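You operate a simulated robot arm through the tools that you are given. There is no shell and no other tool. Be economical: measure what you need, move in short steps, check, and stop when the job is done.

Carry out the task below with a simulated robot arm. There is one attempt and no reset: what you move stays moved.

TASK
Test the green spring and stand it in the ring for its force.
Fine: park the tester arm again.

It is judged by the outcome, as a careful person would: the job done as asked, and still so three seconds after it is handed in. It fails if anything else is knocked over, pushed out of place, dropped, spilled or broken.

THE ROBOT
A 7-joint arm with a two-finger parallel gripper, fixed in place. Base frame: the origin is at the foot of the arm, x ahead of it, y to its left, z up; the work surface is at about z = 0.86. Readings come in m, rad, newtons and seconds.
With the tool pointing down near the work surface it reaches from about 0.3 to 0.7 m from the base axis. Its first joint turns from -1.152 to 1.152 rad. Payload 1.57 kg.
The tool frame sits at the grasp point between the pads (the TCP): z along the fingers, y along the line on which they close. The tips reach 0.03 m beyond it. The gripper opens to 0.11 m. The fingers are 0.024 m wide and 0.012 m thick; the gripper's body (0.048 by 0.112 m) begins 0.078 m behind the TCP.
Orientation is that of the tool frame in the base frame, as [roll, pitch, yaw] about the fixed x, y, z axes, in that order (R = Rz(yaw) Ry(pitch) Rx(roll)). With the fingers straight down and closing along the base's y, the tool's x points along the base's -x, its y along +y and its z along -z.

THE INTERFACE
- The arm moves only by the tool apply_moves. Its argument "steps" is a list of rows, each an object (a shift or turn left out is 0, a gripper value left out holds the last) with "linear": the shift along the tool's x, y, z in m, a list of three; "turn": the turn, a rotation vector about the tool's x, y, z in rad, a list of three. In form: [{"linear": [x, y, z], "turn": [rx, ry, rz]}, ...]. A call has 1 to 8 rows; each row shifts and turns the commanded pose from where the row before left it, along the tool's axes as they then stand. "grip" is the closure, from 0 (fully open) to 1 (shut), set as the call begins (left out, the last holds). A row lasts 0.2 s, in which the tool goes at most 0.05 m and 0.15 rad; a call with a longer step from one row to the next is refused whole, and so is a gripper value outside its range. A pose out of reach is approached as far as the arm can. The call stops where the force on the tool passes 50 N (or 10 N more than at its start, if that is more) or the arm is blocked; 0.2 s more then pass. Each finger travels about 0.108 m/s and halts on what it meets, pressing with about 43 N; the grip force reading is that of the motor and also rises with nothing between the fingers. The clock runs only during rows and for 0.2 s after the last one: add rows that do not move to give the fingers time. It gives the time, the measured TCP pose, the force on the tool (base axes), the opening and the grip force at its end, in the units of the frame above (readings bear some noise).
- Cameras (640 x 400 px; columns grow to the right, rows downward): "scene" is fixed at [0.1554, -0.3815, 1.4088]; the picture's right is [0.86, -0.52, 0.00], its down [-0.27, -0.45, -0.85] and it looks along [0.44, 0.73, -0.52] (base axes); focal length 325 px, centre (320, 200). "wrist" rides on the gripper at [0.07, 0.016, -0.141] in the tool frame; the picture's right is [-0.23, 0.97, 0.00], its down [-0.86, -0.20, -0.48] and it looks along [-0.47, -0.11, 0.88] (tool axes); focal length 222 px, centre (320, 200). There is no depth. A picture from a camera that has moved, and an enlarged one, comes with that camera's place and axes in the base frame and with its lens.
- camera(camera): a new picture of that camera. No time passes.
- close_up(camera, box): a new picture of the part [left, top, right, bottom] of that camera's present view, enlarged. No time passes.
- job_done(): hands the job in; it is judged then, once.

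Go step by step. Nothing tells you positions but the pictures and the camera data: compare them with the known pose of the tool, close in by small moves and look again before you grip or let go. The budget is 120 turns and 64 pictures, counting those below and the enlarged ones. Unless the task says otherwise, let go and move clear before handing in, and close with one line.

The tools are called after ">>>" as name(argument=value, ...) on one line, values as JSON. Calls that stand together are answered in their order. apply_moves: Moves the arm, as the interface text tells. Its arguments: {"type":"object","properties":{"steps":{"type":"array"},"grip":{"type":"number"}},"required":["steps"]} The other tools are called the same way: camera (camera) takes a picture; close_up (camera, box) takes an enlarged picture of a part of a camera's view; job_done () hands the job in.

At the start:

```text
time: 0.0
tool_pos: [0.394, 0.1624, 1.2325]
orientation: [-3.141, -0.001, 3.142]
contact_force: [-0.1, 0.2, -0.2]
opening: 0.1099
gripper_force: 0.1
```

scene: 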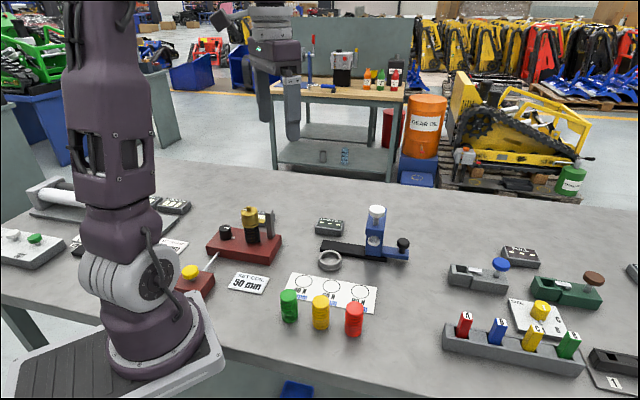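
wrist: 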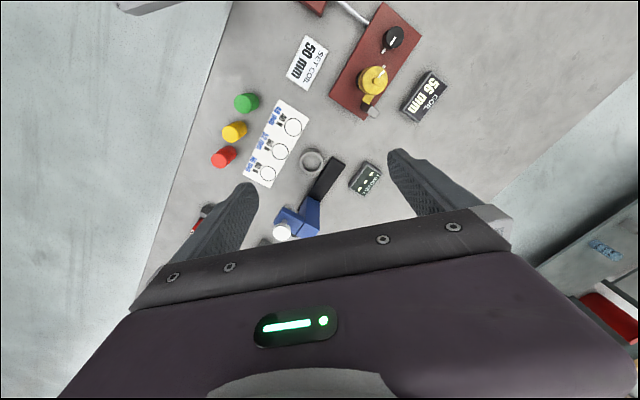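

I see three springs (green, yellow, red) in front of a card with three rings, and a blue tester with a black arm behind. I'll look closely at the tester and card.

>>> close_up(camera="scene", box=[260, 190, 420, 290])

>>> close_up(camera="scene", box=[260, 260, 400, 348])

>>> close_up(camera="wrist", box=[200, 80, 400, 250])

```text
4.00 times, centred on (340, 240) of scene
camera zoom: at [0.1554, -0.3815, 1.4088], right [0.86, -0.52, 0.0], down [-0.27, -0.45, -0.85], along [0.44, 0.73, -0.52], focal length 1300 px, centre (240, 40)
```

zoom: 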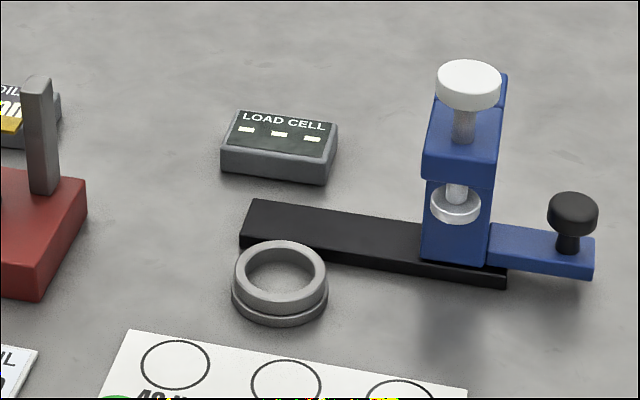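

```text
4.55 times, centred on (330, 304) of scene
camera zoom: at [0.1554, -0.3815, 1.4088], right [0.86, -0.52, 0.0], down [-0.27, -0.45, -0.85], along [0.44, 0.73, -0.52], focal length 1477 px, centre (274, -273)
```

zoom: 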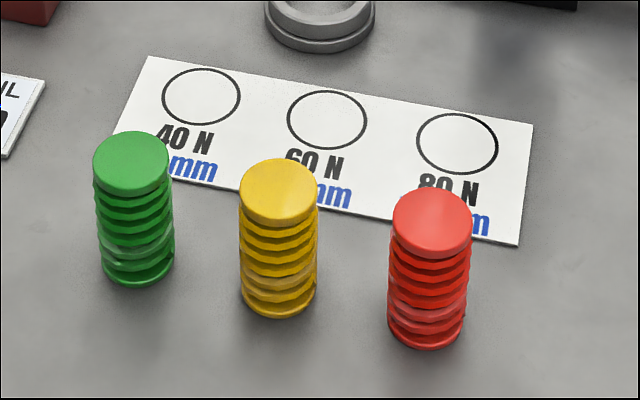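

```text
2.35 times, centred on (300, 165) of wrist
camera zoom: at [0.3234, 0.1773, 1.3747], right [0.23, 0.97, 0.0], down [0.86, -0.2, 0.48], along [0.47, -0.11, -0.88], focal length 523 px, centre (367, 282)
```

zoom: 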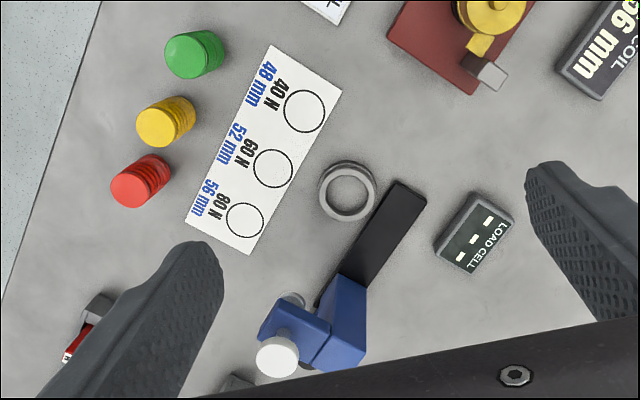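

The tester seems to be a blue carriage on a black rail. Its plunger sits near (0.557, 0.048) and the grey socket is at about (0.483, 0.118). I'll move the wrist camera over it for a better look.

>>> apply_moves(steps=[{"linear": [-0.03, -0.021, 0.015]}, {"linear": [-0.03, -0.021, 0.015]}, {"linear": [-0.03, -0.021, 0.015]}, {"linear": [-0.03, -0.021, 0.015]}, {"linear": [-0.03, -0.021, 0.015]}, {"linear": [-0.03, -0.021, 0.015]}, {"linear": [0, 0, 0]}])

>>> camera(camera="wrist")

>>> camera(camera="scene")

```text
time: 1.6
tool_pos: [0.5752, 0.0359, 1.1423]
orientation: [-3.141, 0.0, -3.141]
contact_force: [0.1, 0.3, 0.2]
opening: 0.1103
gripper_force: 0.2
```

```text
58 pictures are left
camera wrist: at [0.5038, 0.0512, 1.2846], right [0.23, 0.97, 0.0], down [0.86, -0.2, 0.48], along [0.47, -0.11, -0.88], focal length 222 px, centre (320, 200)
```

wrist: 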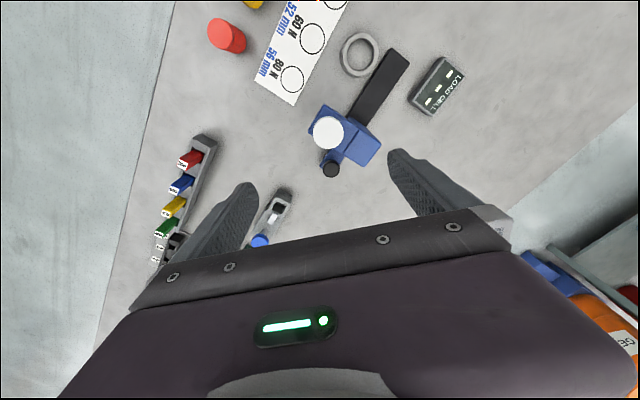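

```text
57 pictures are left
```

scene: 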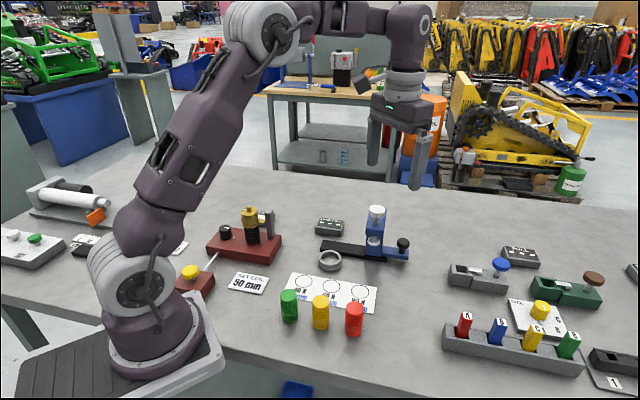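

>>> close_up(camera="wrist", box=[240, 0, 480, 190])

>>> close_up(camera="scene", box=[340, 195, 420, 275])

```text
2.11 times, centred on (360, 95) of wrist
camera zoom: at [0.5038, 0.0512, 1.2846], right [0.23, 0.97, 0.0], down [0.86, -0.2, 0.48], along [0.47, -0.11, -0.88], focal length 468 px, centre (236, 421)
```

zoom: 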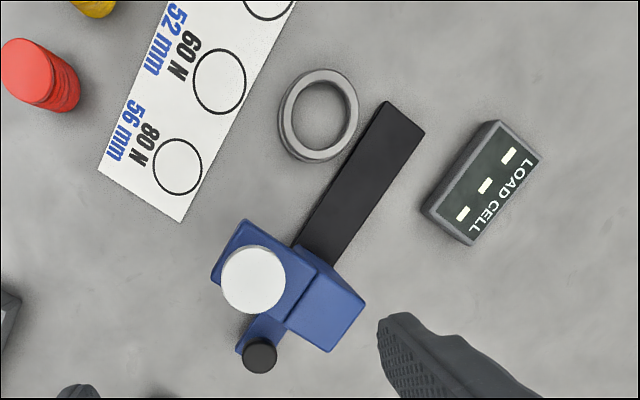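

```text
5.00 times, centred on (380, 235) of scene
camera zoom: at [0.1554, -0.3815, 1.4088], right [0.86, -0.52, 0.0], down [-0.27, -0.45, -0.85], along [0.44, 0.73, -0.52], focal length 1625 px, centre (20, 25)
```

zoom: 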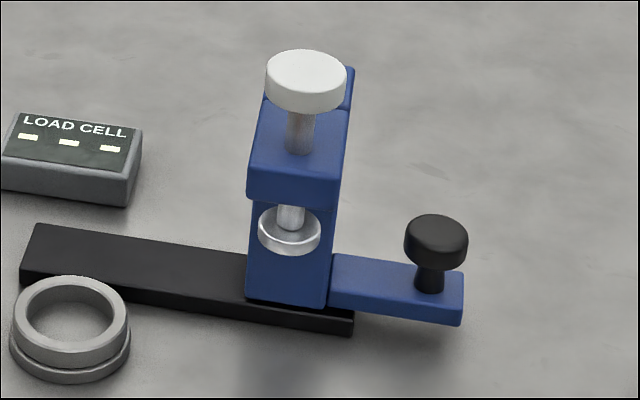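

The tester is clear now. The carriage slides about 0.10 m along (-0.707, 0.707) using the black knob at (0.643, 0.041), and the white knob presses the plunger. I'll turn the tool to yaw -45° so the fingers close across the rail and the camera stays away from the column.

>>> apply_moves(steps=[{"turn": [0, 0, -0.147]}, {"turn": [0, 0, -0.147]}, {"turn": [0, 0, -0.147]}, {"turn": [0, 0, -0.147]}, {"turn": [0, 0, -0.147]}, {"turn": [0, 0, -0.147]}, {"turn": [0, 0, -0.147]}, {"turn": [0, 0, -0.147]}])

>>> apply_moves(steps=[{"turn": [0, 0, -0.147]}, {"turn": [0, 0, -0.147]}, {"turn": [0, 0, -0.147]}, {"turn": [0, 0, -0.147]}, {"turn": [0, 0, -0.147]}, {"turn": [0, 0, -0.147]}, {"turn": [0, 0, -0.147]}, {"turn": [0, 0, -0.147]}])

```text
time: 3.4
tool_pos: [0.5753, 0.0359, 1.1431]
orientation: [3.141, 0.0, -1.965]
contact_force: [-0.2, 0.6, 0.7]
opening: 0.11
gripper_force: 0.0
```

```text
time: 5.2
tool_pos: [0.5742, 0.0363, 1.1435]
orientation: [-3.14, 0.001, -0.787]
contact_force: [0.9, 0.3, 0.2]
opening: 0.1098
gripper_force: 0.1
```

The turn works. Next I'll move above the green spring and look.

>>> apply_moves(steps=[{"linear": [-0.0245, 0.0283, 0.0133]}, {"linear": [-0.0245, 0.0283, 0.0133]}, {"linear": [-0.0245, 0.0283, 0.0133]}, {"linear": [-0.0245, 0.0283, 0.0133]}, {"linear": [-0.0245, 0.0283, 0.0133]}, {"linear": [-0.0245, 0.0283, 0.0133]}, {"linear": [0, 0, 0]}])

>>> camera(camera="wrist")

```text
time: 6.8
tool_pos: [0.3506, 0.0195, 1.0629]
orientation: [3.141, 0.0, -0.791]
contact_force: [-0.9, -0.5, -0.8]
opening: 0.1102
gripper_force: 0.0
```

```text
54 pictures are left
camera wrist: at [0.3861, -0.0417, 1.2046], right [-0.85, -0.52, 0.0], down [-0.46, 0.75, 0.48], along [-0.25, 0.41, -0.88], focal length 222 px, centre (320, 200)
```

wrist: 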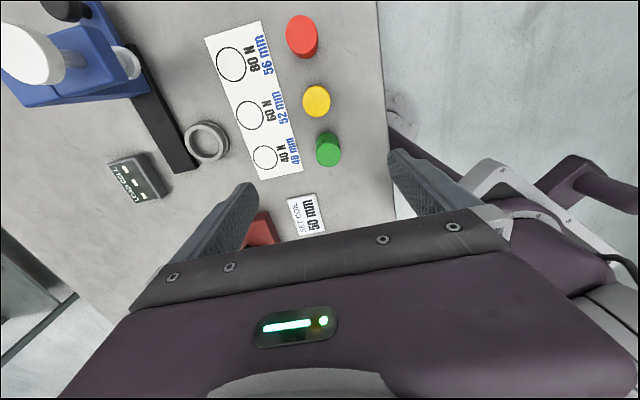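

>>> close_up(camera="wrist", box=[180, 0, 400, 190])

```text
2.11 times, centred on (290, 95) of wrist
camera zoom: at [0.3861, -0.0417, 1.2046], right [-0.85, -0.52, 0.0], down [-0.46, 0.75, 0.48], along [-0.25, 0.41, -0.88], focal length 468 px, centre (383, 421)
```

zoom: 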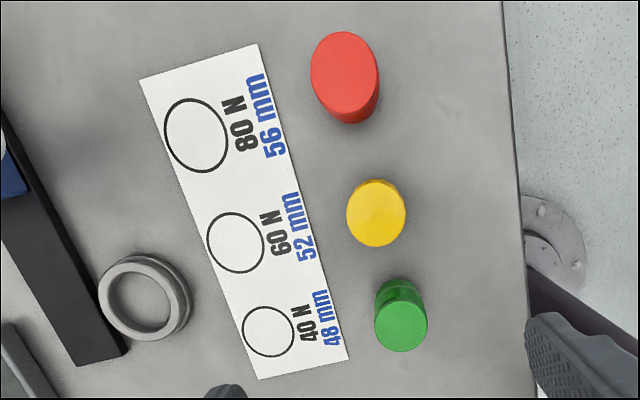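

The green spring is at about (0.334, 0.023) with its top near z 0.93 and a diameter near 0.032. I'll descend around it with the fingers open.

>>> apply_moves(steps=[{"linear": [-0.0142, 0.0093, 0]}, {"linear": [0, 0, 0.03]}, {"linear": [0, 0, 0.03]}, {"linear": [0, 0, 0.03]}, {"linear": [0, 0, 0]}])

>>> camera(camera="wrist")

>>> close_up(camera="scene", box=[230, 220, 390, 350])

```text
time: 8.0
tool_pos: [0.3341, 0.0251, 0.9717]
orientation: [3.141, 0.0, -0.792]
contact_force: [0.3, -0.4, 0.2]
opening: 0.1098
gripper_force: 0.1
```

```text
52 pictures are left
camera wrist: at [0.3697, -0.0377, 1.1146], right [-0.85, -0.52, 0.0], down [-0.46, 0.75, 0.48], along [-0.25, 0.41, -0.88], focal length 222 px, centre (320, 200)
```

wrist: 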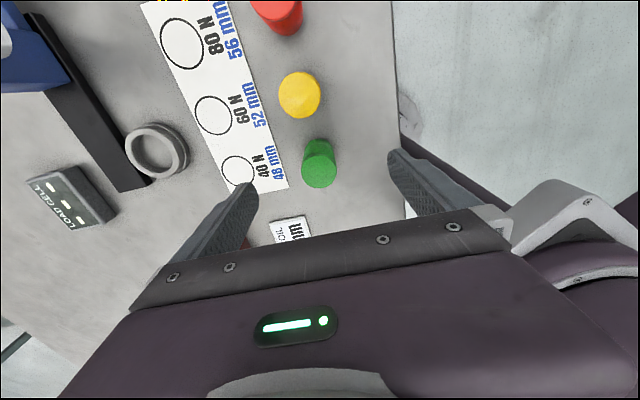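

```text
3.08 times, centred on (310, 285) of scene
camera zoom: at [0.1554, -0.3815, 1.4088], right [0.86, -0.52, 0.0], down [-0.27, -0.45, -0.85], along [0.44, 0.73, -0.52], focal length 1000 px, centre (351, -62)
```

zoom: 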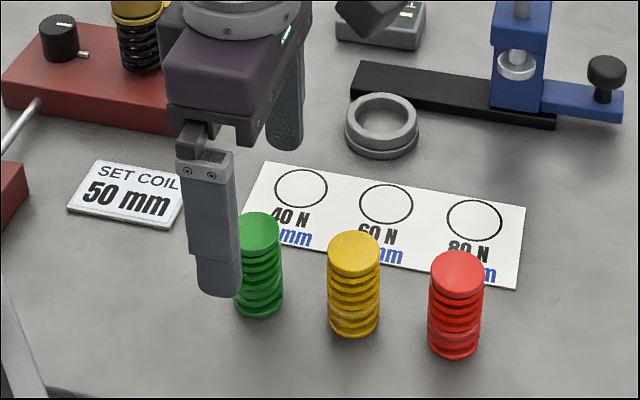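

>>> close_up(camera="wrist", box=[240, 110, 400, 210])

```text
4.00 times, centred on (320, 160) of wrist
camera zoom: at [0.3697, -0.0377, 1.1146], right [-0.85, -0.52, 0.0], down [-0.46, 0.75, 0.48], along [-0.25, 0.41, -0.88], focal length 888 px, centre (320, 360)
```

zoom: 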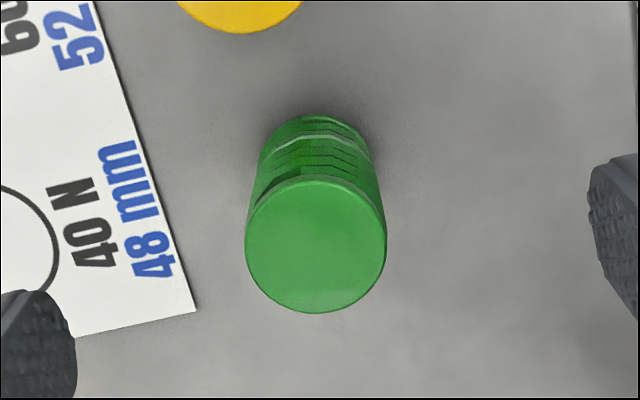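

The spring is centred between the fingers. I'll go down to z ≈ 0.912 and close.

>>> apply_moves(steps=[{"linear": [0, 0, 0.03]}, {"linear": [0, 0, 0.03]}, {"linear": [0, 0, 0]}])

>>> apply_moves(steps=[{}, {}, {}, {}], grip=0.75)

>>> camera(camera="wrist")

```text
time: 8.8
tool_pos: [0.3335, 0.0238, 0.9132]
orientation: [3.14, 0.002, -0.791]
contact_force: [0.1, -0.1, 0.5]
opening: 0.1102
gripper_force: 0.0
```

```text
time: 9.8
tool_pos: [0.3335, 0.0245, 0.9129]
orientation: [-3.141, 0.0, -0.789]
contact_force: [0.2, -0.2, 0.1]
opening: 0.0313
gripper_force: 40.4
```

```text
49 pictures are left
camera wrist: at [0.3696, -0.0382, 1.0554], right [-0.85, -0.52, 0.0], down [-0.46, 0.75, 0.48], along [-0.25, 0.41, -0.88], focal length 222 px, centre (320, 200)
```

wrist: 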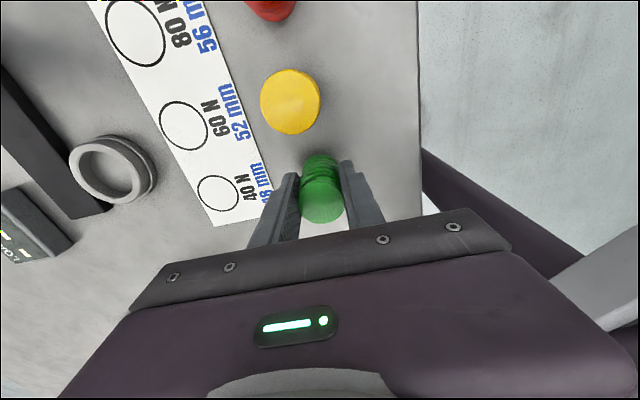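

I have the spring, with an opening of 31 mm. I'll lift it and carry it above the socket.

>>> apply_moves(steps=[{"linear": [0, 0, -0.035]}, {"linear": [0, 0, -0.035]}, {"linear": [0, 0, -0.03]}, {"linear": [0.0085, -0.03426, 0]}, {"linear": [0.0085, -0.03426, 0]}, {"linear": [0.0085, -0.03426, 0]}, {"linear": [0.0085, -0.03426, 0]}, {"linear": [0.0085, -0.03426, 0]}])

>>> camera(camera="scene")

>>> camera(camera="wrist")

```text
time: 11.6
tool_pos: [0.4838, 0.1163, 1.0129]
orientation: [3.141, 0.0, -0.791]
contact_force: [-0.1, -0.5, -1.2]
opening: 0.0315
gripper_force: 40.1
```

```text
48 pictures are left
```

scene: 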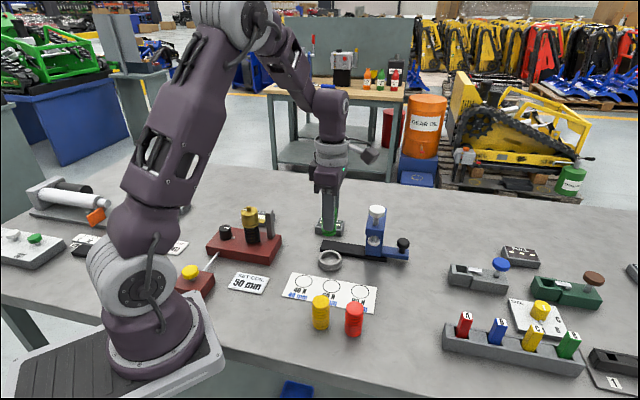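

```text
47 pictures are left
camera wrist: at [0.521, 0.0534, 1.1542], right [-0.85, -0.52, 0.0], down [-0.46, 0.75, 0.48], along [-0.25, 0.41, -0.88], focal length 222 px, centre (320, 200)
```

wrist: 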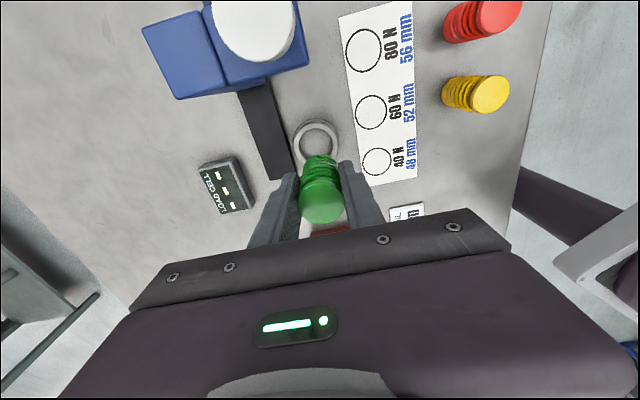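

A real camera body rides on the hand, and at this yaw it would come close to the white knob on the way down. I'll turn to yaw -90° so the camera stays clear, then check the alignment.

>>> apply_moves(steps=[{"turn": [0, 0, 0.13]}, {"turn": [0, 0, 0.13]}, {"turn": [0, 0, 0.13]}, {"turn": [0, 0, 0.13]}, {"turn": [0, 0, 0.13]}, {"turn": [0, 0, 0.13]}, {"linear": [0, -0.0015, 0.03]}])

>>> camera(camera="wrist")

>>> close_up(camera="scene", box=[290, 180, 420, 280])

```text
time: 13.2
tool_pos: [0.4874, 0.1152, 0.9829]
orientation: [-3.141, -0.001, -1.57]
contact_force: [0.3, 0.7, -1.7]
opening: 0.0315
gripper_force: 40.2
```

```text
46 pictures are left
camera wrist: at [0.4698, 0.044, 1.1251], right [-0.97, 0.23, 0.0], down [0.2, 0.85, 0.48], along [0.11, 0.47, -0.88], focal length 222 px, centre (320, 200)
```

wrist: 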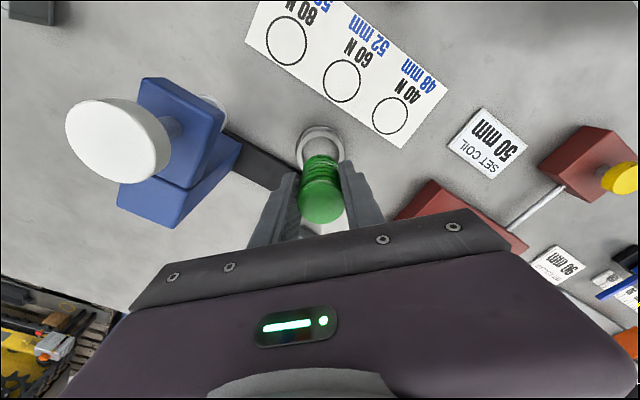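

```text
4.00 times, centred on (355, 230) of scene
camera zoom: at [0.1554, -0.3815, 1.4088], right [0.86, -0.52, 0.0], down [-0.27, -0.45, -0.85], along [0.44, 0.73, -0.52], focal length 1300 px, centre (180, 80)
```

zoom: 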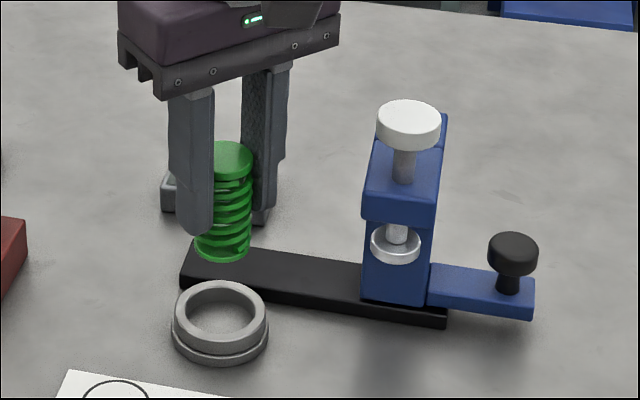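

>>> close_up(camera="wrist", box=[240, 100, 400, 200])

```text
4.00 times, centred on (320, 150) of wrist
camera zoom: at [0.4698, 0.044, 1.1251], right [-0.97, 0.23, 0.0], down [0.2, 0.85, 0.48], along [0.11, 0.47, -0.88], focal length 888 px, centre (320, 400)
```

zoom: 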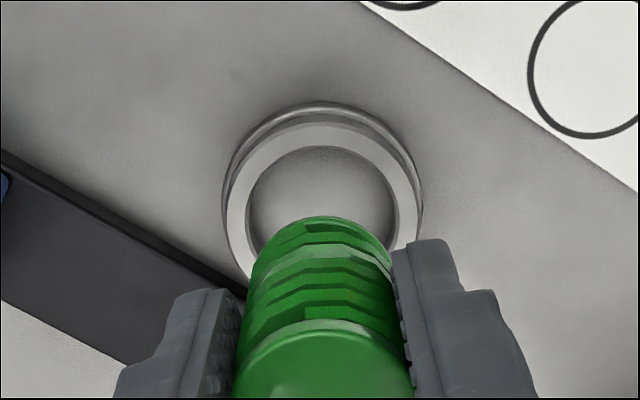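

The socket centre is at about (0.486, 0.117), with 5 mm of play around the spring. I'll make a small correction and lower it.

>>> apply_moves(steps=[{"linear": [-0.0015, 0.001, 0.015]}, {"linear": [0, 0, 0.015]}, {"linear": [0, 0, 0.015]}, {"linear": [0, 0, 0.01]}, {}])

>>> close_up(camera="wrist", box=[240, 100, 400, 200])

>>> close_up(camera="scene", box=[290, 200, 420, 280])

```text
time: 14.4
tool_pos: [0.4858, 0.1175, 0.9278]
orientation: [3.141, 0.0, -1.572]
contact_force: [0.8, -0.2, -1.5]
opening: 0.0313
gripper_force: 40.2
```

```text
4.00 times, centred on (320, 150) of wrist
camera zoom: at [0.4681, 0.0462, 1.0698], right [-0.97, 0.23, 0.0], down [0.2, 0.86, 0.48], along [0.11, 0.47, -0.88], focal length 888 px, centre (320, 400)
```

zoom: 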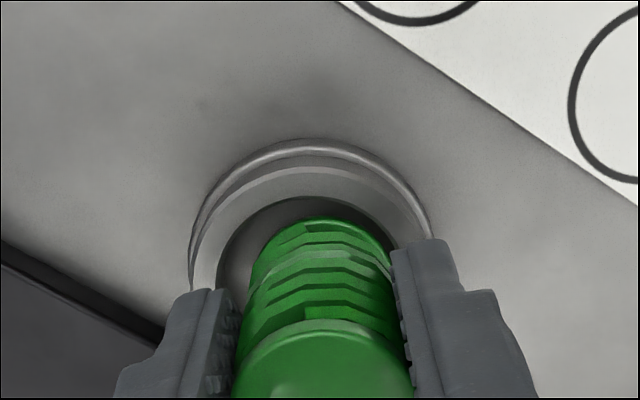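

```text
4.92 times, centred on (355, 240) of scene
camera zoom: at [0.1554, -0.3815, 1.4088], right [0.86, -0.52, 0.0], down [-0.27, -0.45, -0.85], along [0.44, 0.73, -0.52], focal length 1600 px, centre (148, 3)
```

zoom: 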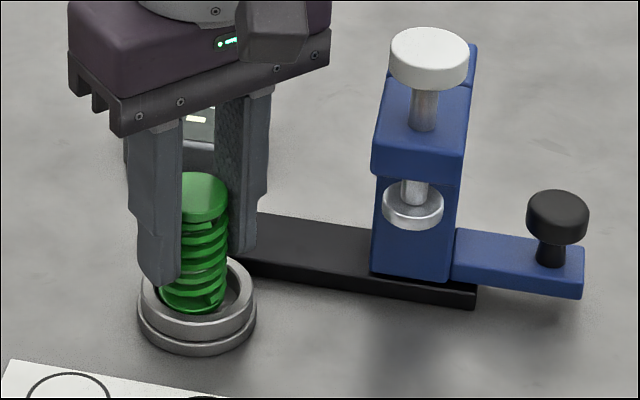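

The spring is entering the socket centred. I'll lower it gently until it seats.

>>> apply_moves(steps=[{"linear": [0, 0, 0.004]}, {"linear": [0, 0, 0.003]}, {}])

>>> apply_moves(steps=[{"linear": [0, 0, 0.003]}, {}])

```text
time: 15.2
tool_pos: [0.4855, 0.1174, 0.9215]
orientation: [-3.141, -0.001, -1.572]
contact_force: [-1.8, 0.2, 5.2]
opening: 0.0311
gripper_force: 40.1
```

```text
time: 15.8
tool_pos: [0.4857, 0.1173, 0.918]
orientation: [-3.141, 0.001, -1.571]
contact_force: [-3.6, -0.5, 26.2]
opening: 0.0316
gripper_force: 40.0
```

The spring has seated: the force rose at z ≈ 0.921. I'll relieve the push a little and release.

>>> apply_moves(steps=[{"linear": [0, 0, -0.002]}, {}])

>>> apply_moves(steps=[{}, {}, {}], grip=0.5)

>>> apply_moves(steps=[{"linear": [0, 0, -0.04]}, {"linear": [0, 0, -0.04]}, {"linear": [0, 0, -0.045]}, {}])

>>> close_up(camera="scene", box=[290, 190, 420, 280])

>>> camera(camera="wrist")

```text
time: 16.4
tool_pos: [0.4866, 0.1168, 0.9197]
orientation: [3.14, -0.001, -1.571]
contact_force: [-0.5, 0.7, -1.1]
opening: 0.0312
gripper_force: 39.7
```

```text
time: 17.2
tool_pos: [0.4863, 0.1179, 0.9207]
orientation: [3.141, 0.001, -1.57]
contact_force: [-0.1, 0.1, -0.3]
opening: 0.0547
gripper_force: 0.0
```

```text
time: 18.2
tool_pos: [0.4853, 0.1161, 1.045]
orientation: [-3.141, 0.0, -1.571]
contact_force: [-1.0, 0.4, -0.1]
opening: 0.055
gripper_force: 0.1
```

```text
4.44 times, centred on (355, 235) of scene
camera zoom: at [0.1554, -0.3815, 1.4088], right [0.86, -0.52, 0.0], down [-0.27, -0.45, -0.85], along [0.44, 0.73, -0.52], focal length 1444 px, centre (164, 44)
```

zoom: 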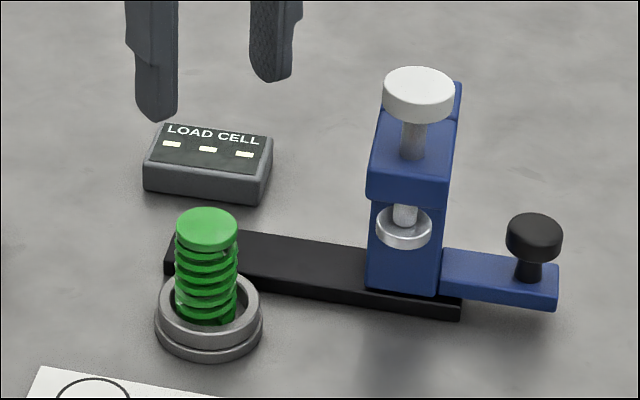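

```text
40 pictures are left
camera wrist: at [0.4685, 0.0452, 1.1875], right [-0.97, 0.23, 0.0], down [0.2, 0.86, 0.48], along [0.11, 0.47, -0.88], focal length 222 px, centre (320, 200)
```

wrist: 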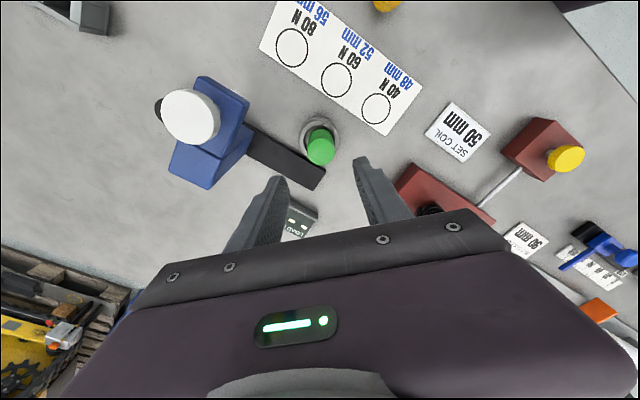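

The spring stands in the socket. Next I'll go to the black carriage knob, raising first, turning to yaw -45° and moving over it.

>>> apply_moves(steps=[{"linear": [0, 0, -0.045]}, {"linear": [0, 0, -0.045]}, {"turn": [0, 0, -0.131]}, {"turn": [0, 0, -0.131]}, {"turn": [0, 0, -0.131]}, {"turn": [0, 0, -0.131]}, {"turn": [0, 0, -0.131]}, {"turn": [0, 0, -0.131]}], grip=0.3)

>>> apply_moves(steps=[{"linear": [0.041, -0.0143, 0]}, {"linear": [0.041, -0.0143, 0]}, {"linear": [0.041, -0.0143, 0]}, {"linear": [0.041, -0.0143, 0]}, {"linear": [0, 0, 0.04]}, {}])

>>> camera(camera="wrist")

>>> close_up(camera="scene", box=[320, 150, 480, 280])

```text
time: 20.0
tool_pos: [0.486, 0.1165, 1.1349]
orientation: [-3.14, 0.001, -0.782]
contact_force: [0.0, 0.3, -0.2]
opening: 0.0769
gripper_force: 0.1
```

```text
time: 21.4
tool_pos: [0.6426, 0.0412, 1.0955]
orientation: [-3.141, 0.0, -0.783]
contact_force: [-0.9, 0.2, -1.4]
opening: 0.0772
gripper_force: 0.0
out of reach, approached as far as the arm can: row 4
```

```text
39 pictures are left
camera wrist: at [0.6792, -0.0215, 1.2361], right [-0.85, -0.53, 0.0], down [-0.46, 0.75, 0.48], along [-0.25, 0.41, -0.88], focal length 222 px, centre (320, 200)
```

wrist: 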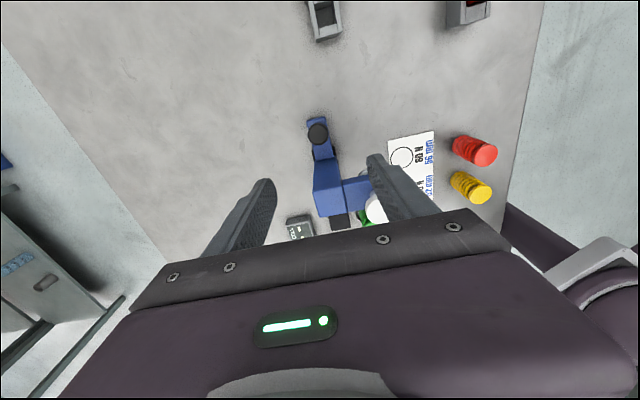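

```text
3.08 times, centred on (400, 215) of scene
camera zoom: at [0.1554, -0.3815, 1.4088], right [0.86, -0.52, 0.0], down [-0.27, -0.45, -0.85], along [0.44, 0.73, -0.52], focal length 1000 px, centre (74, 154)
```

zoom: 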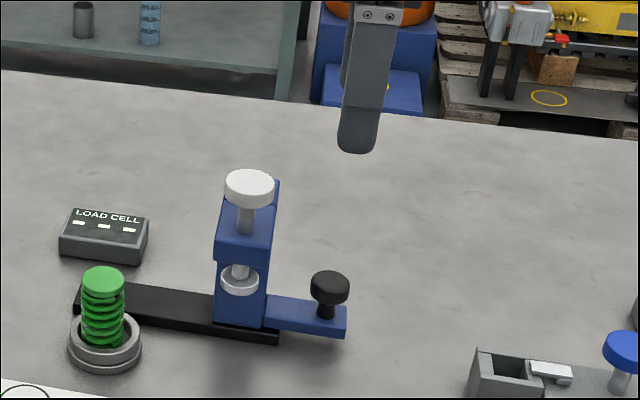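

>>> close_up(camera="wrist", box=[260, 100, 420, 240])

```text
2.86 times, centred on (340, 170) of wrist
camera zoom: at [0.6792, -0.0215, 1.2361], right [-0.85, -0.53, 0.0], down [-0.46, 0.75, 0.48], along [-0.25, 0.41, -0.88], focal length 635 px, centre (263, 286)
```

zoom: 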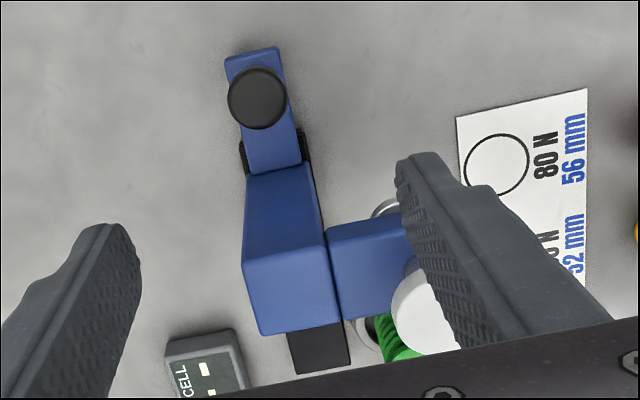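

The black knob is at about (0.645, 0.0386). I'll fine-align and descend around it.

>>> apply_moves(steps=[{"linear": [0.004, 0, 0]}, {"linear": [0, 0, 0.04]}, {"linear": [0, 0, 0.04]}, {"linear": [0, 0, 0.04]}, {"linear": [0, 0, 0.03]}, {}])

>>> close_up(camera="scene", box=[320, 150, 480, 280])

>>> camera(camera="wrist")

```text
time: 22.8
tool_pos: [0.6462, 0.038, 0.9446]
orientation: [-3.14, 0.001, -0.785]
contact_force: [-0.3, -0.3, -0.1]
opening: 0.0768
gripper_force: 0.0
```

```text
3.08 times, centred on (400, 215) of scene
camera zoom: at [0.1554, -0.3815, 1.4088], right [0.86, -0.52, 0.0], down [-0.27, -0.45, -0.85], along [0.44, 0.73, -0.52], focal length 1000 px, centre (74, 154)
```

zoom: 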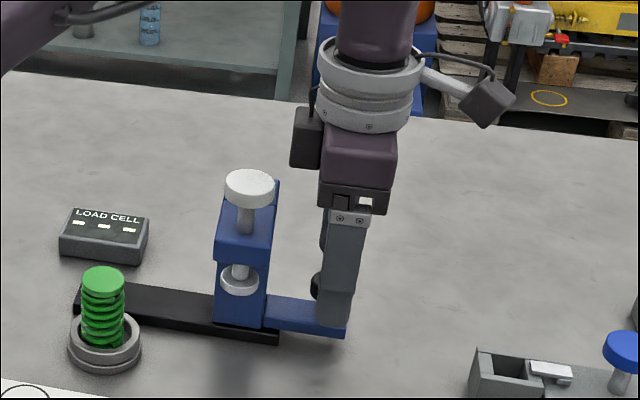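

```text
35 pictures are left
camera wrist: at [0.6819, -0.0241, 1.0865], right [-0.85, -0.53, 0.0], down [-0.46, 0.75, 0.48], along [-0.25, 0.41, -0.88], focal length 222 px, centre (320, 200)
```

wrist: 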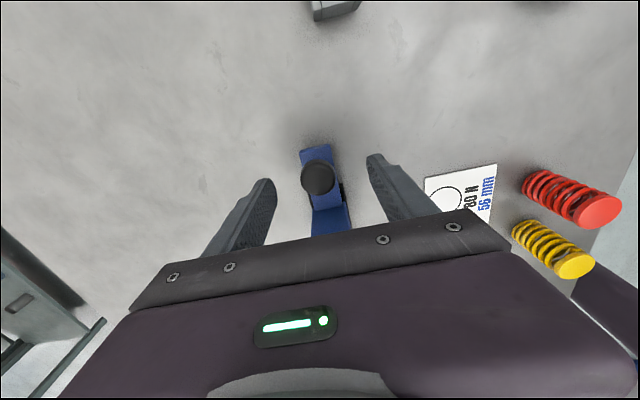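

The knob is centred between the fingers. I'll go down slightly more and grip it.

>>> apply_moves(steps=[{"linear": [0, 0, 0.014]}, {}])

>>> apply_moves(steps=[{}, {}, {}, {}], grip=0.85)

>>> close_up(camera="scene", box=[320, 150, 480, 280])

```text
time: 23.4
tool_pos: [0.6444, 0.0389, 0.9305]
orientation: [3.14, 0.0, -0.784]
contact_force: [-0.2, 0.7, 0.0]
opening: 0.0772
gripper_force: 0.2
```

```text
time: 24.4
tool_pos: [0.6457, 0.0391, 0.9307]
orientation: [-3.14, 0.001, -0.782]
contact_force: [12.4, 11.9, -6.1]
opening: 0.0295
gripper_force: 38.8
```

```text
3.08 times, centred on (400, 215) of scene
camera zoom: at [0.1558, -0.3812, 1.4089], right [0.86, -0.52, 0.0], down [-0.27, -0.45, -0.85], along [0.44, 0.73, -0.52], focal length 1000 px, centre (74, 154)
```

zoom: 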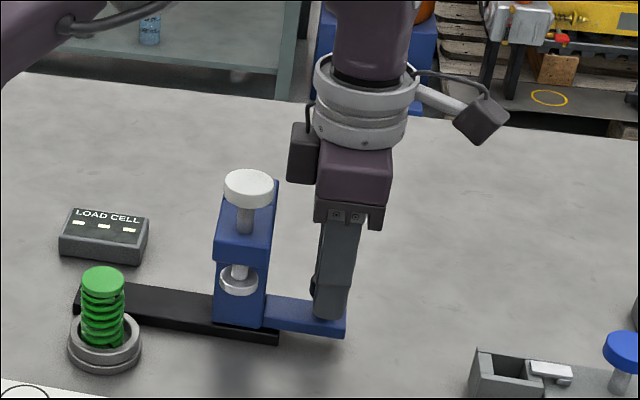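

I have the knob. I'll slide the carriage along the rail towards the socket in small steps, pausing partway to check.

>>> apply_moves(steps=[{"linear": [-0.008, -0.001, 0]}, {"linear": [-0.01, 0, 0]}, {"linear": [-0.01, 0, 0]}, {"linear": [-0.01, 0, 0]}, {}])

>>> close_up(camera="scene", box=[300, 150, 460, 280])

```text
time: 25.6
tool_pos: [0.6194, 0.0675, 0.9308]
orientation: [3.141, -0.001, -0.784]
contact_force: [11.8, 9.8, -4.0]
opening: 0.0296
gripper_force: 39.4
```

```text
3.08 times, centred on (380, 215) of scene
camera zoom: at [0.1558, -0.3812, 1.4089], right [0.86, -0.52, 0.0], down [-0.27, -0.45, -0.85], along [0.44, 0.73, -0.52], focal length 1000 px, centre (135, 154)
```

zoom: 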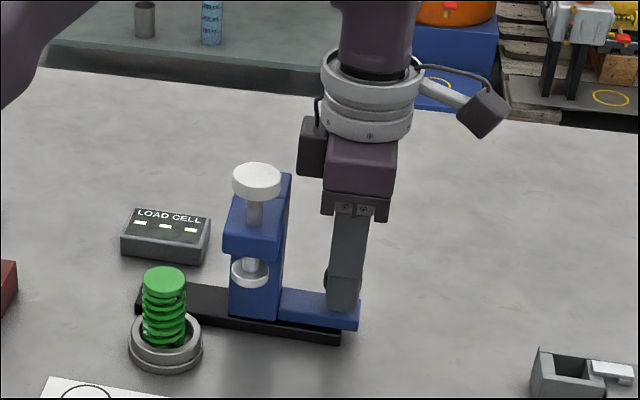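

The carriage slides smoothly and has gone about 38 mm. I'll continue.

>>> apply_moves(steps=[{"linear": [-0.01, -0.001, 0]}, {"linear": [-0.01, 0, 0]}, {"linear": [-0.01, 0, 0]}, {"linear": [-0.01, 0, 0]}, {}])

>>> close_up(camera="scene", box=[300, 150, 460, 280])

```text
time: 26.8
tool_pos: [0.59, 0.0949, 0.9305]
orientation: [3.139, 0.0, -0.782]
contact_force: [0.6, 0.0, -5.5]
opening: 0.0295
gripper_force: 38.8
```

```text
3.08 times, centred on (380, 215) of scene
camera zoom: at [0.1555, -0.3815, 1.4088], right [0.86, -0.52, 0.0], down [-0.27, -0.45, -0.85], along [0.44, 0.73, -0.52], focal length 1000 px, centre (135, 154)
```

zoom: 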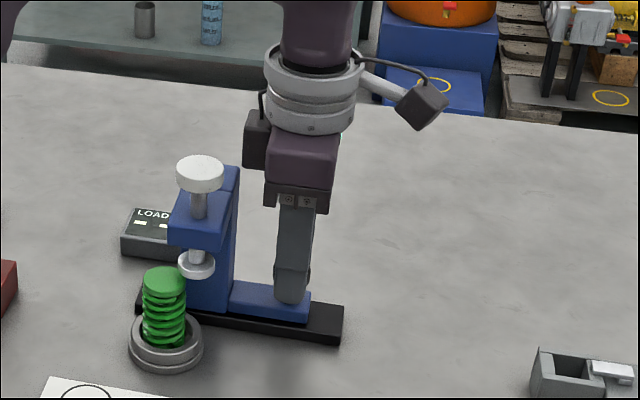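

There's a clear vertical gap between the plunger pad and the spring. About 21 mm remains.

>>> apply_moves(steps=[{"linear": [-0.006, 0, 0]}, {"linear": [-0.005, 0, 0]}, {"linear": [-0.005, 0, 0]}, {"linear": [-0.004, 0, 0]}, {}])

>>> close_up(camera="scene", box=[300, 170, 430, 280])

```text
time: 28.0
tool_pos: [0.5765, 0.111, 0.9313]
orientation: [3.139, 0.001, -0.785]
contact_force: [-6.6, -3.5, -7.6]
opening: 0.0294
gripper_force: 39.4
```

```text
3.64 times, centred on (365, 225) of scene
camera zoom: at [0.1553, -0.3816, 1.4088], right [0.86, -0.52, 0.0], down [-0.27, -0.45, -0.85], along [0.44, 0.73, -0.52], focal length 1182 px, centre (156, 109)
```

zoom: 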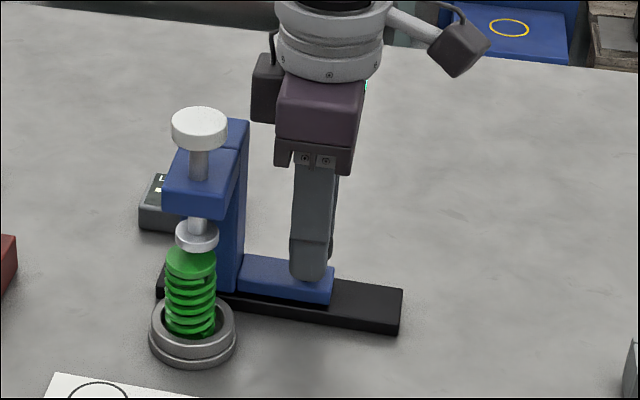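

The plunger pad looks about 3–4 mm short of the spring axis. I'll nudge it a bit further.

>>> apply_moves(steps=[{"linear": [-0.002, 0, 0]}, {"linear": [-0.002, 0, 0]}, {}])

>>> close_up(camera="scene", box=[310, 190, 390, 280])

>>> camera(camera="wrist")

```text
time: 28.8
tool_pos: [0.5755, 0.1106, 0.9304]
orientation: [3.141, 0.0, -0.786]
contact_force: [8.7, -15.6, -22.7]
opening: 0.0291
gripper_force: 39.2
```

```text
4.44 times, centred on (350, 235) of scene
camera zoom: at [0.156, -0.3819, 1.4087], right [0.86, -0.52, 0.0], down [-0.27, -0.45, -0.85], along [0.44, 0.73, -0.52], focal length 1444 px, centre (187, 44)
```

zoom: 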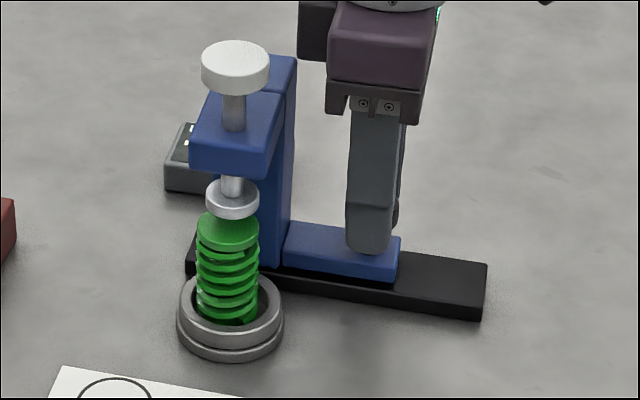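

```text
29 pictures are left
camera wrist: at [0.6119, 0.0486, 1.0729], right [-0.85, -0.53, 0.0], down [-0.46, 0.75, 0.48], along [-0.25, 0.4, -0.88], focal length 222 px, centre (320, 200)
```

wrist: 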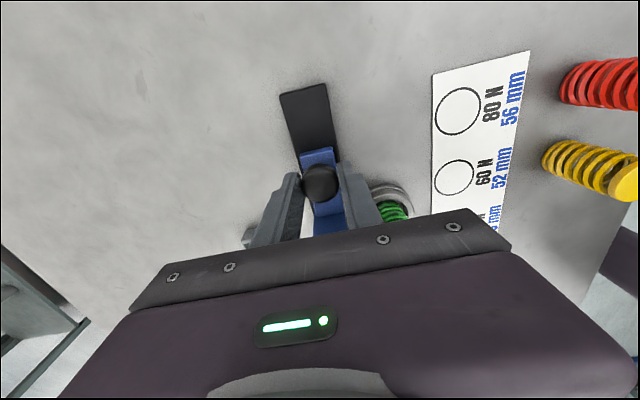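

The carriage has reached its stop and the plunger is centred over the socket. I'll relax, release, rise and look at the white knob.

>>> apply_moves(steps=[{"linear": [0.003, 0, 0]}, {}])

>>> apply_moves(steps=[{}, {}, {}], grip=0.4)

>>> apply_moves(steps=[{"linear": [0.003, 0, -0.04]}, {"linear": [0.01, 0, -0.045]}, {"linear": [0.01, 0, -0.045]}, {"linear": [0, 0, -0.04]}, {}])

>>> camera(camera="wrist")

>>> close_up(camera="scene", box=[300, 190, 420, 280])

```text
time: 29.4
tool_pos: [0.5766, 0.1109, 0.9322]
orientation: [3.139, 0.003, -0.783]
contact_force: [-9.5, -7.6, -11.8]
opening: 0.0291
gripper_force: 39.3
```

```text
time: 30.2
tool_pos: [0.5763, 0.1098, 0.9299]
orientation: [-3.141, 0.0, -0.785]
contact_force: [0.3, -0.6, -0.3]
opening: 0.0658
gripper_force: 0.1
```

```text
time: 31.4
tool_pos: [0.5925, 0.0932, 1.1019]
orientation: [3.141, 0.0, -0.783]
contact_force: [-0.1, 0.0, 0.5]
opening: 0.0662
gripper_force: 0.2
```

```text
28 pictures are left
camera wrist: at [0.6291, 0.0315, 1.2427], right [-0.85, -0.53, 0.0], down [-0.46, 0.74, 0.48], along [-0.25, 0.41, -0.88], focal length 222 px, centre (320, 200)
```

wrist: 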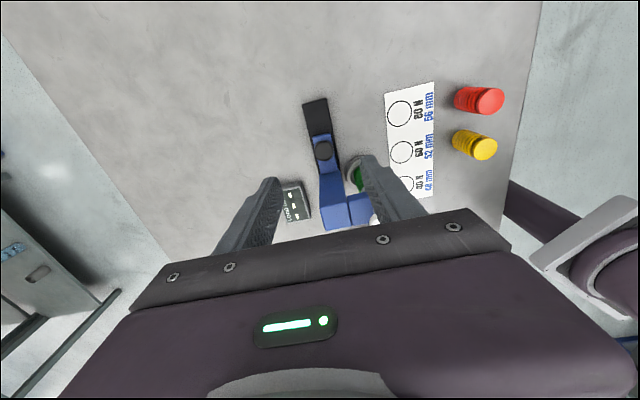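

```text
4.44 times, centred on (360, 235) of scene
camera zoom: at [0.1554, -0.3815, 1.4088], right [0.86, -0.52, 0.0], down [-0.27, -0.45, -0.85], along [0.44, 0.73, -0.52], focal length 1444 px, centre (142, 44)
```

zoom: 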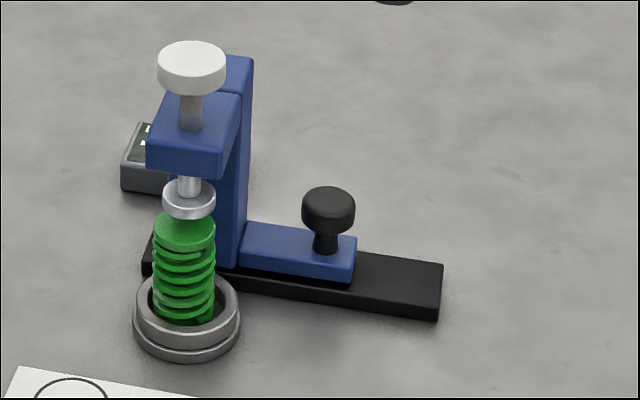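

The plunger is right over the spring. Next I'll close the fingers and move above the white knob, at about (0.486, 0.118), to press it.

>>> apply_moves(steps=[{"linear": [0, 0, -0.01]}, {"linear": [-0.0308, 0.0194, 0]}, {"linear": [-0.0308, 0.0194, 0]}, {"linear": [-0.0309, 0.0193, 0]}, {}], grip=1.0)

>>> camera(camera="wrist")

>>> close_up(camera="scene", box=[280, 160, 420, 280])

```text
time: 32.6
tool_pos: [0.4859, 0.117, 1.1108]
orientation: [3.14, 0.0, -0.784]
contact_force: [-0.4, -0.3, 0.6]
opening: 0.0004
gripper_force: 21.0
```

```text
26 pictures are left
camera wrist: at [0.5222, 0.0554, 1.2531], right [-0.85, -0.53, 0.0], down [-0.46, 0.75, 0.48], along [-0.25, 0.41, -0.88], focal length 222 px, centre (320, 200)
```

wrist: 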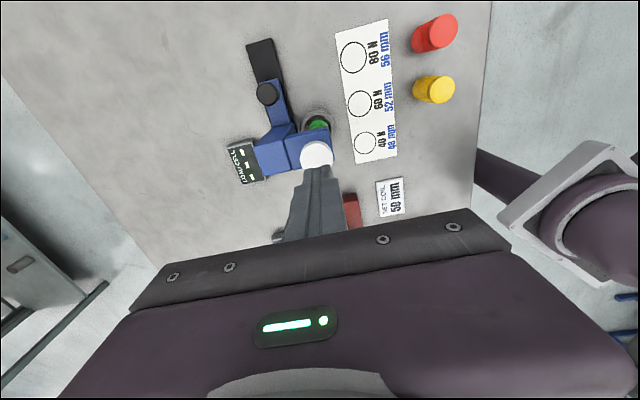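

```text
3.33 times, centred on (350, 220) of scene
camera zoom: at [0.1554, -0.3815, 1.4088], right [0.86, -0.52, 0.0], down [-0.27, -0.45, -0.85], along [0.44, 0.73, -0.52], focal length 1083 px, centre (220, 133)
```

zoom: 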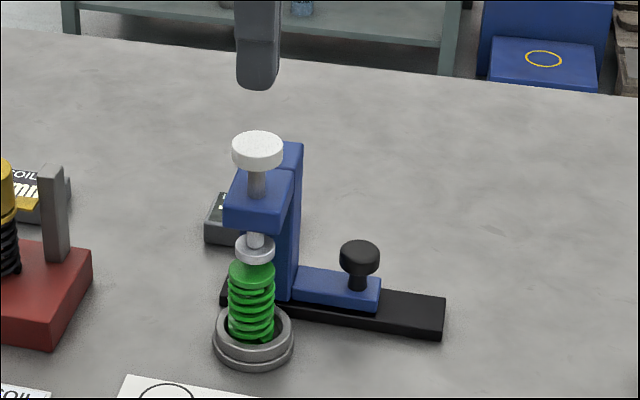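

The knob is under the fingertips and the display is visible to the wrist camera. I'll descend to contact.

>>> apply_moves(steps=[{"linear": [0.002, 0, 0.02]}, {"linear": [0, 0, 0.02]}, {"linear": [0, 0, 0.006]}, {"linear": [0, 0, 0.004]}, {"linear": [0, 0, 0.004]}, {"linear": [0, 0, 0.003]}, {}])

>>> close_up(camera="scene", box=[280, 160, 420, 280])

```text
time: 34.2
tool_pos: [0.4864, 0.1168, 1.0551]
orientation: [3.141, 0.0, -0.784]
contact_force: [0.0, -0.3, -0.1]
opening: 0.0
gripper_force: 21.5
```

```text
3.33 times, centred on (350, 220) of scene
camera zoom: at [0.1554, -0.3815, 1.4088], right [0.86, -0.52, 0.0], down [-0.27, -0.45, -0.85], along [0.44, 0.73, -0.52], focal length 1083 px, centre (220, 133)
```

zoom: 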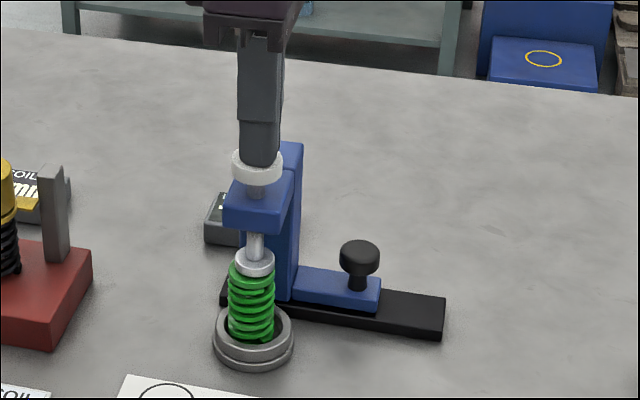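

The plunger is moving down and the pad is near the spring top. I'll keep pressing in small steps.

>>> apply_moves(steps=[{"linear": [0, 0, 0.002]}, {"linear": [0, 0, 0.002]}, {"linear": [0, 0, 0.002]}, {"linear": [0, 0, 0.002]}, {}])

>>> close_up(camera="wrist", box=[170, 80, 370, 240])

```text
time: 35.4
tool_pos: [0.4872, 0.1174, 1.0468]
orientation: [-3.141, -0.001, -0.785]
contact_force: [-0.3, -0.8, 4.9]
opening: 0.0
gripper_force: 21.2
```

```text
2.50 times, centred on (270, 160) of wrist
camera zoom: at [0.5244, 0.0545, 1.188], right [-0.85, -0.53, 0.0], down [-0.46, 0.75, 0.48], along [-0.25, 0.41, -0.88], focal length 555 px, centre (445, 300)
```

zoom: 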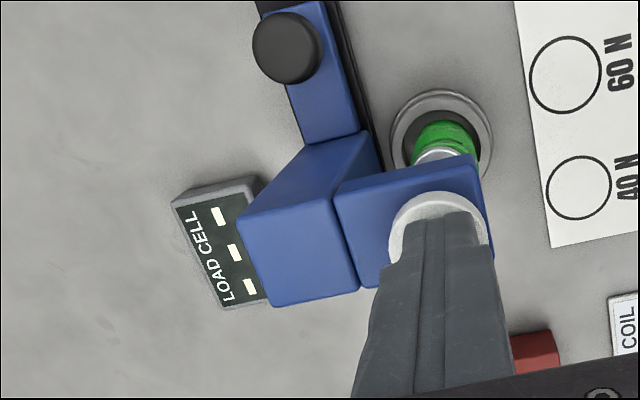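

>>> apply_moves(steps=[{"linear": [0, 0, 0.003]}, {"linear": [0, 0, 0.003]}, {}])

>>> apply_moves(steps=[{"linear": [0, 0, 0.003]}, {"linear": [0, 0, 0.002]}, {}])

>>> close_up(camera="wrist", box=[170, 80, 370, 240])

```text
time: 36.2
tool_pos: [0.4882, 0.1159, 1.0418]
orientation: [-3.138, -0.002, -0.784]
contact_force: [-1.6, 0.5, 14.4]
opening: 0.0
gripper_force: 21.2
```

```text
time: 36.7
tool_pos: [0.488, 0.1167, 1.0392]
orientation: [-3.138, -0.007, -0.783]
contact_force: [-9.5, -2.8, 27.0]
opening: 0.0
gripper_force: 21.5
stopped in row 2: the force on the tool passed its limit (the readings are from after the stop); the commanded pose is now the measured one
```

```text
2.50 times, centred on (270, 160) of wrist
camera zoom: at [0.5239, 0.0543, 1.1823], right [-0.85, -0.53, 0.0], down [-0.47, 0.75, 0.47], along [-0.25, 0.4, -0.88], focal length 555 px, centre (445, 300)
```

zoom: 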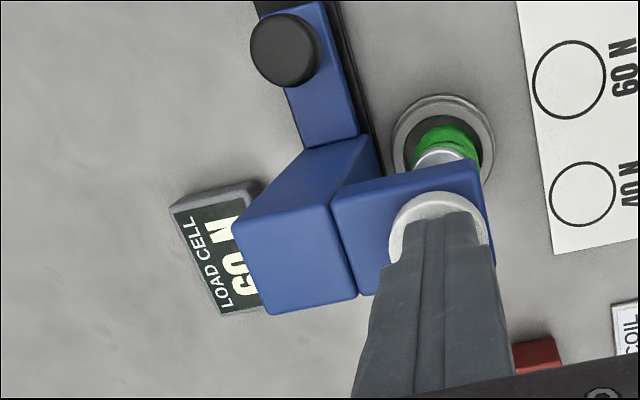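

The display now shows a reading, partly hidden by the column. I'll look more closely before moving.

>>> close_up(camera="wrist", box=[220, 150, 260, 210])

>>> close_up(camera="scene", box=[310, 200, 380, 280])

```text
6.67 times, centred on (240, 180) of wrist
camera zoom: at [0.5239, 0.0543, 1.1823], right [-0.85, -0.53, 0.0], down [-0.47, 0.75, 0.47], along [-0.25, 0.4, -0.88], focal length 1481 px, centre (853, 333)
```

zoom: 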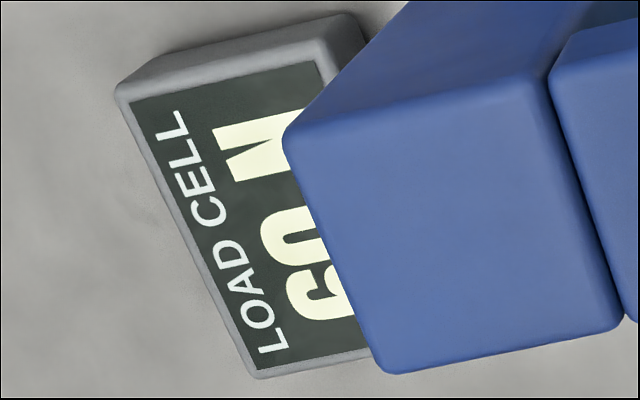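

```text
5.00 times, centred on (345, 240) of scene
camera zoom: at [0.1547, -0.3817, 1.4089], right [0.86, -0.52, 0.0], down [-0.27, -0.45, -0.85], along [0.44, 0.73, -0.52], focal length 1625 px, centre (195, 0)
```

zoom: 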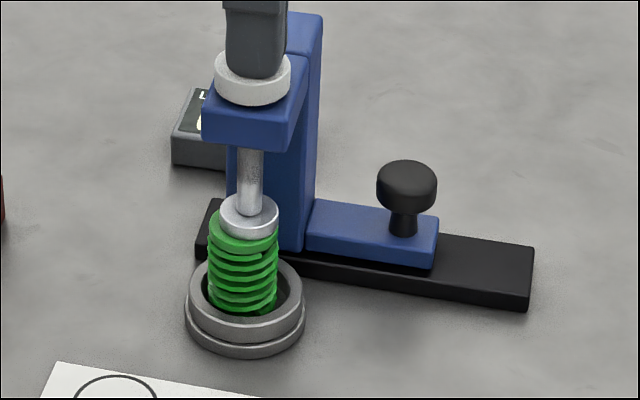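

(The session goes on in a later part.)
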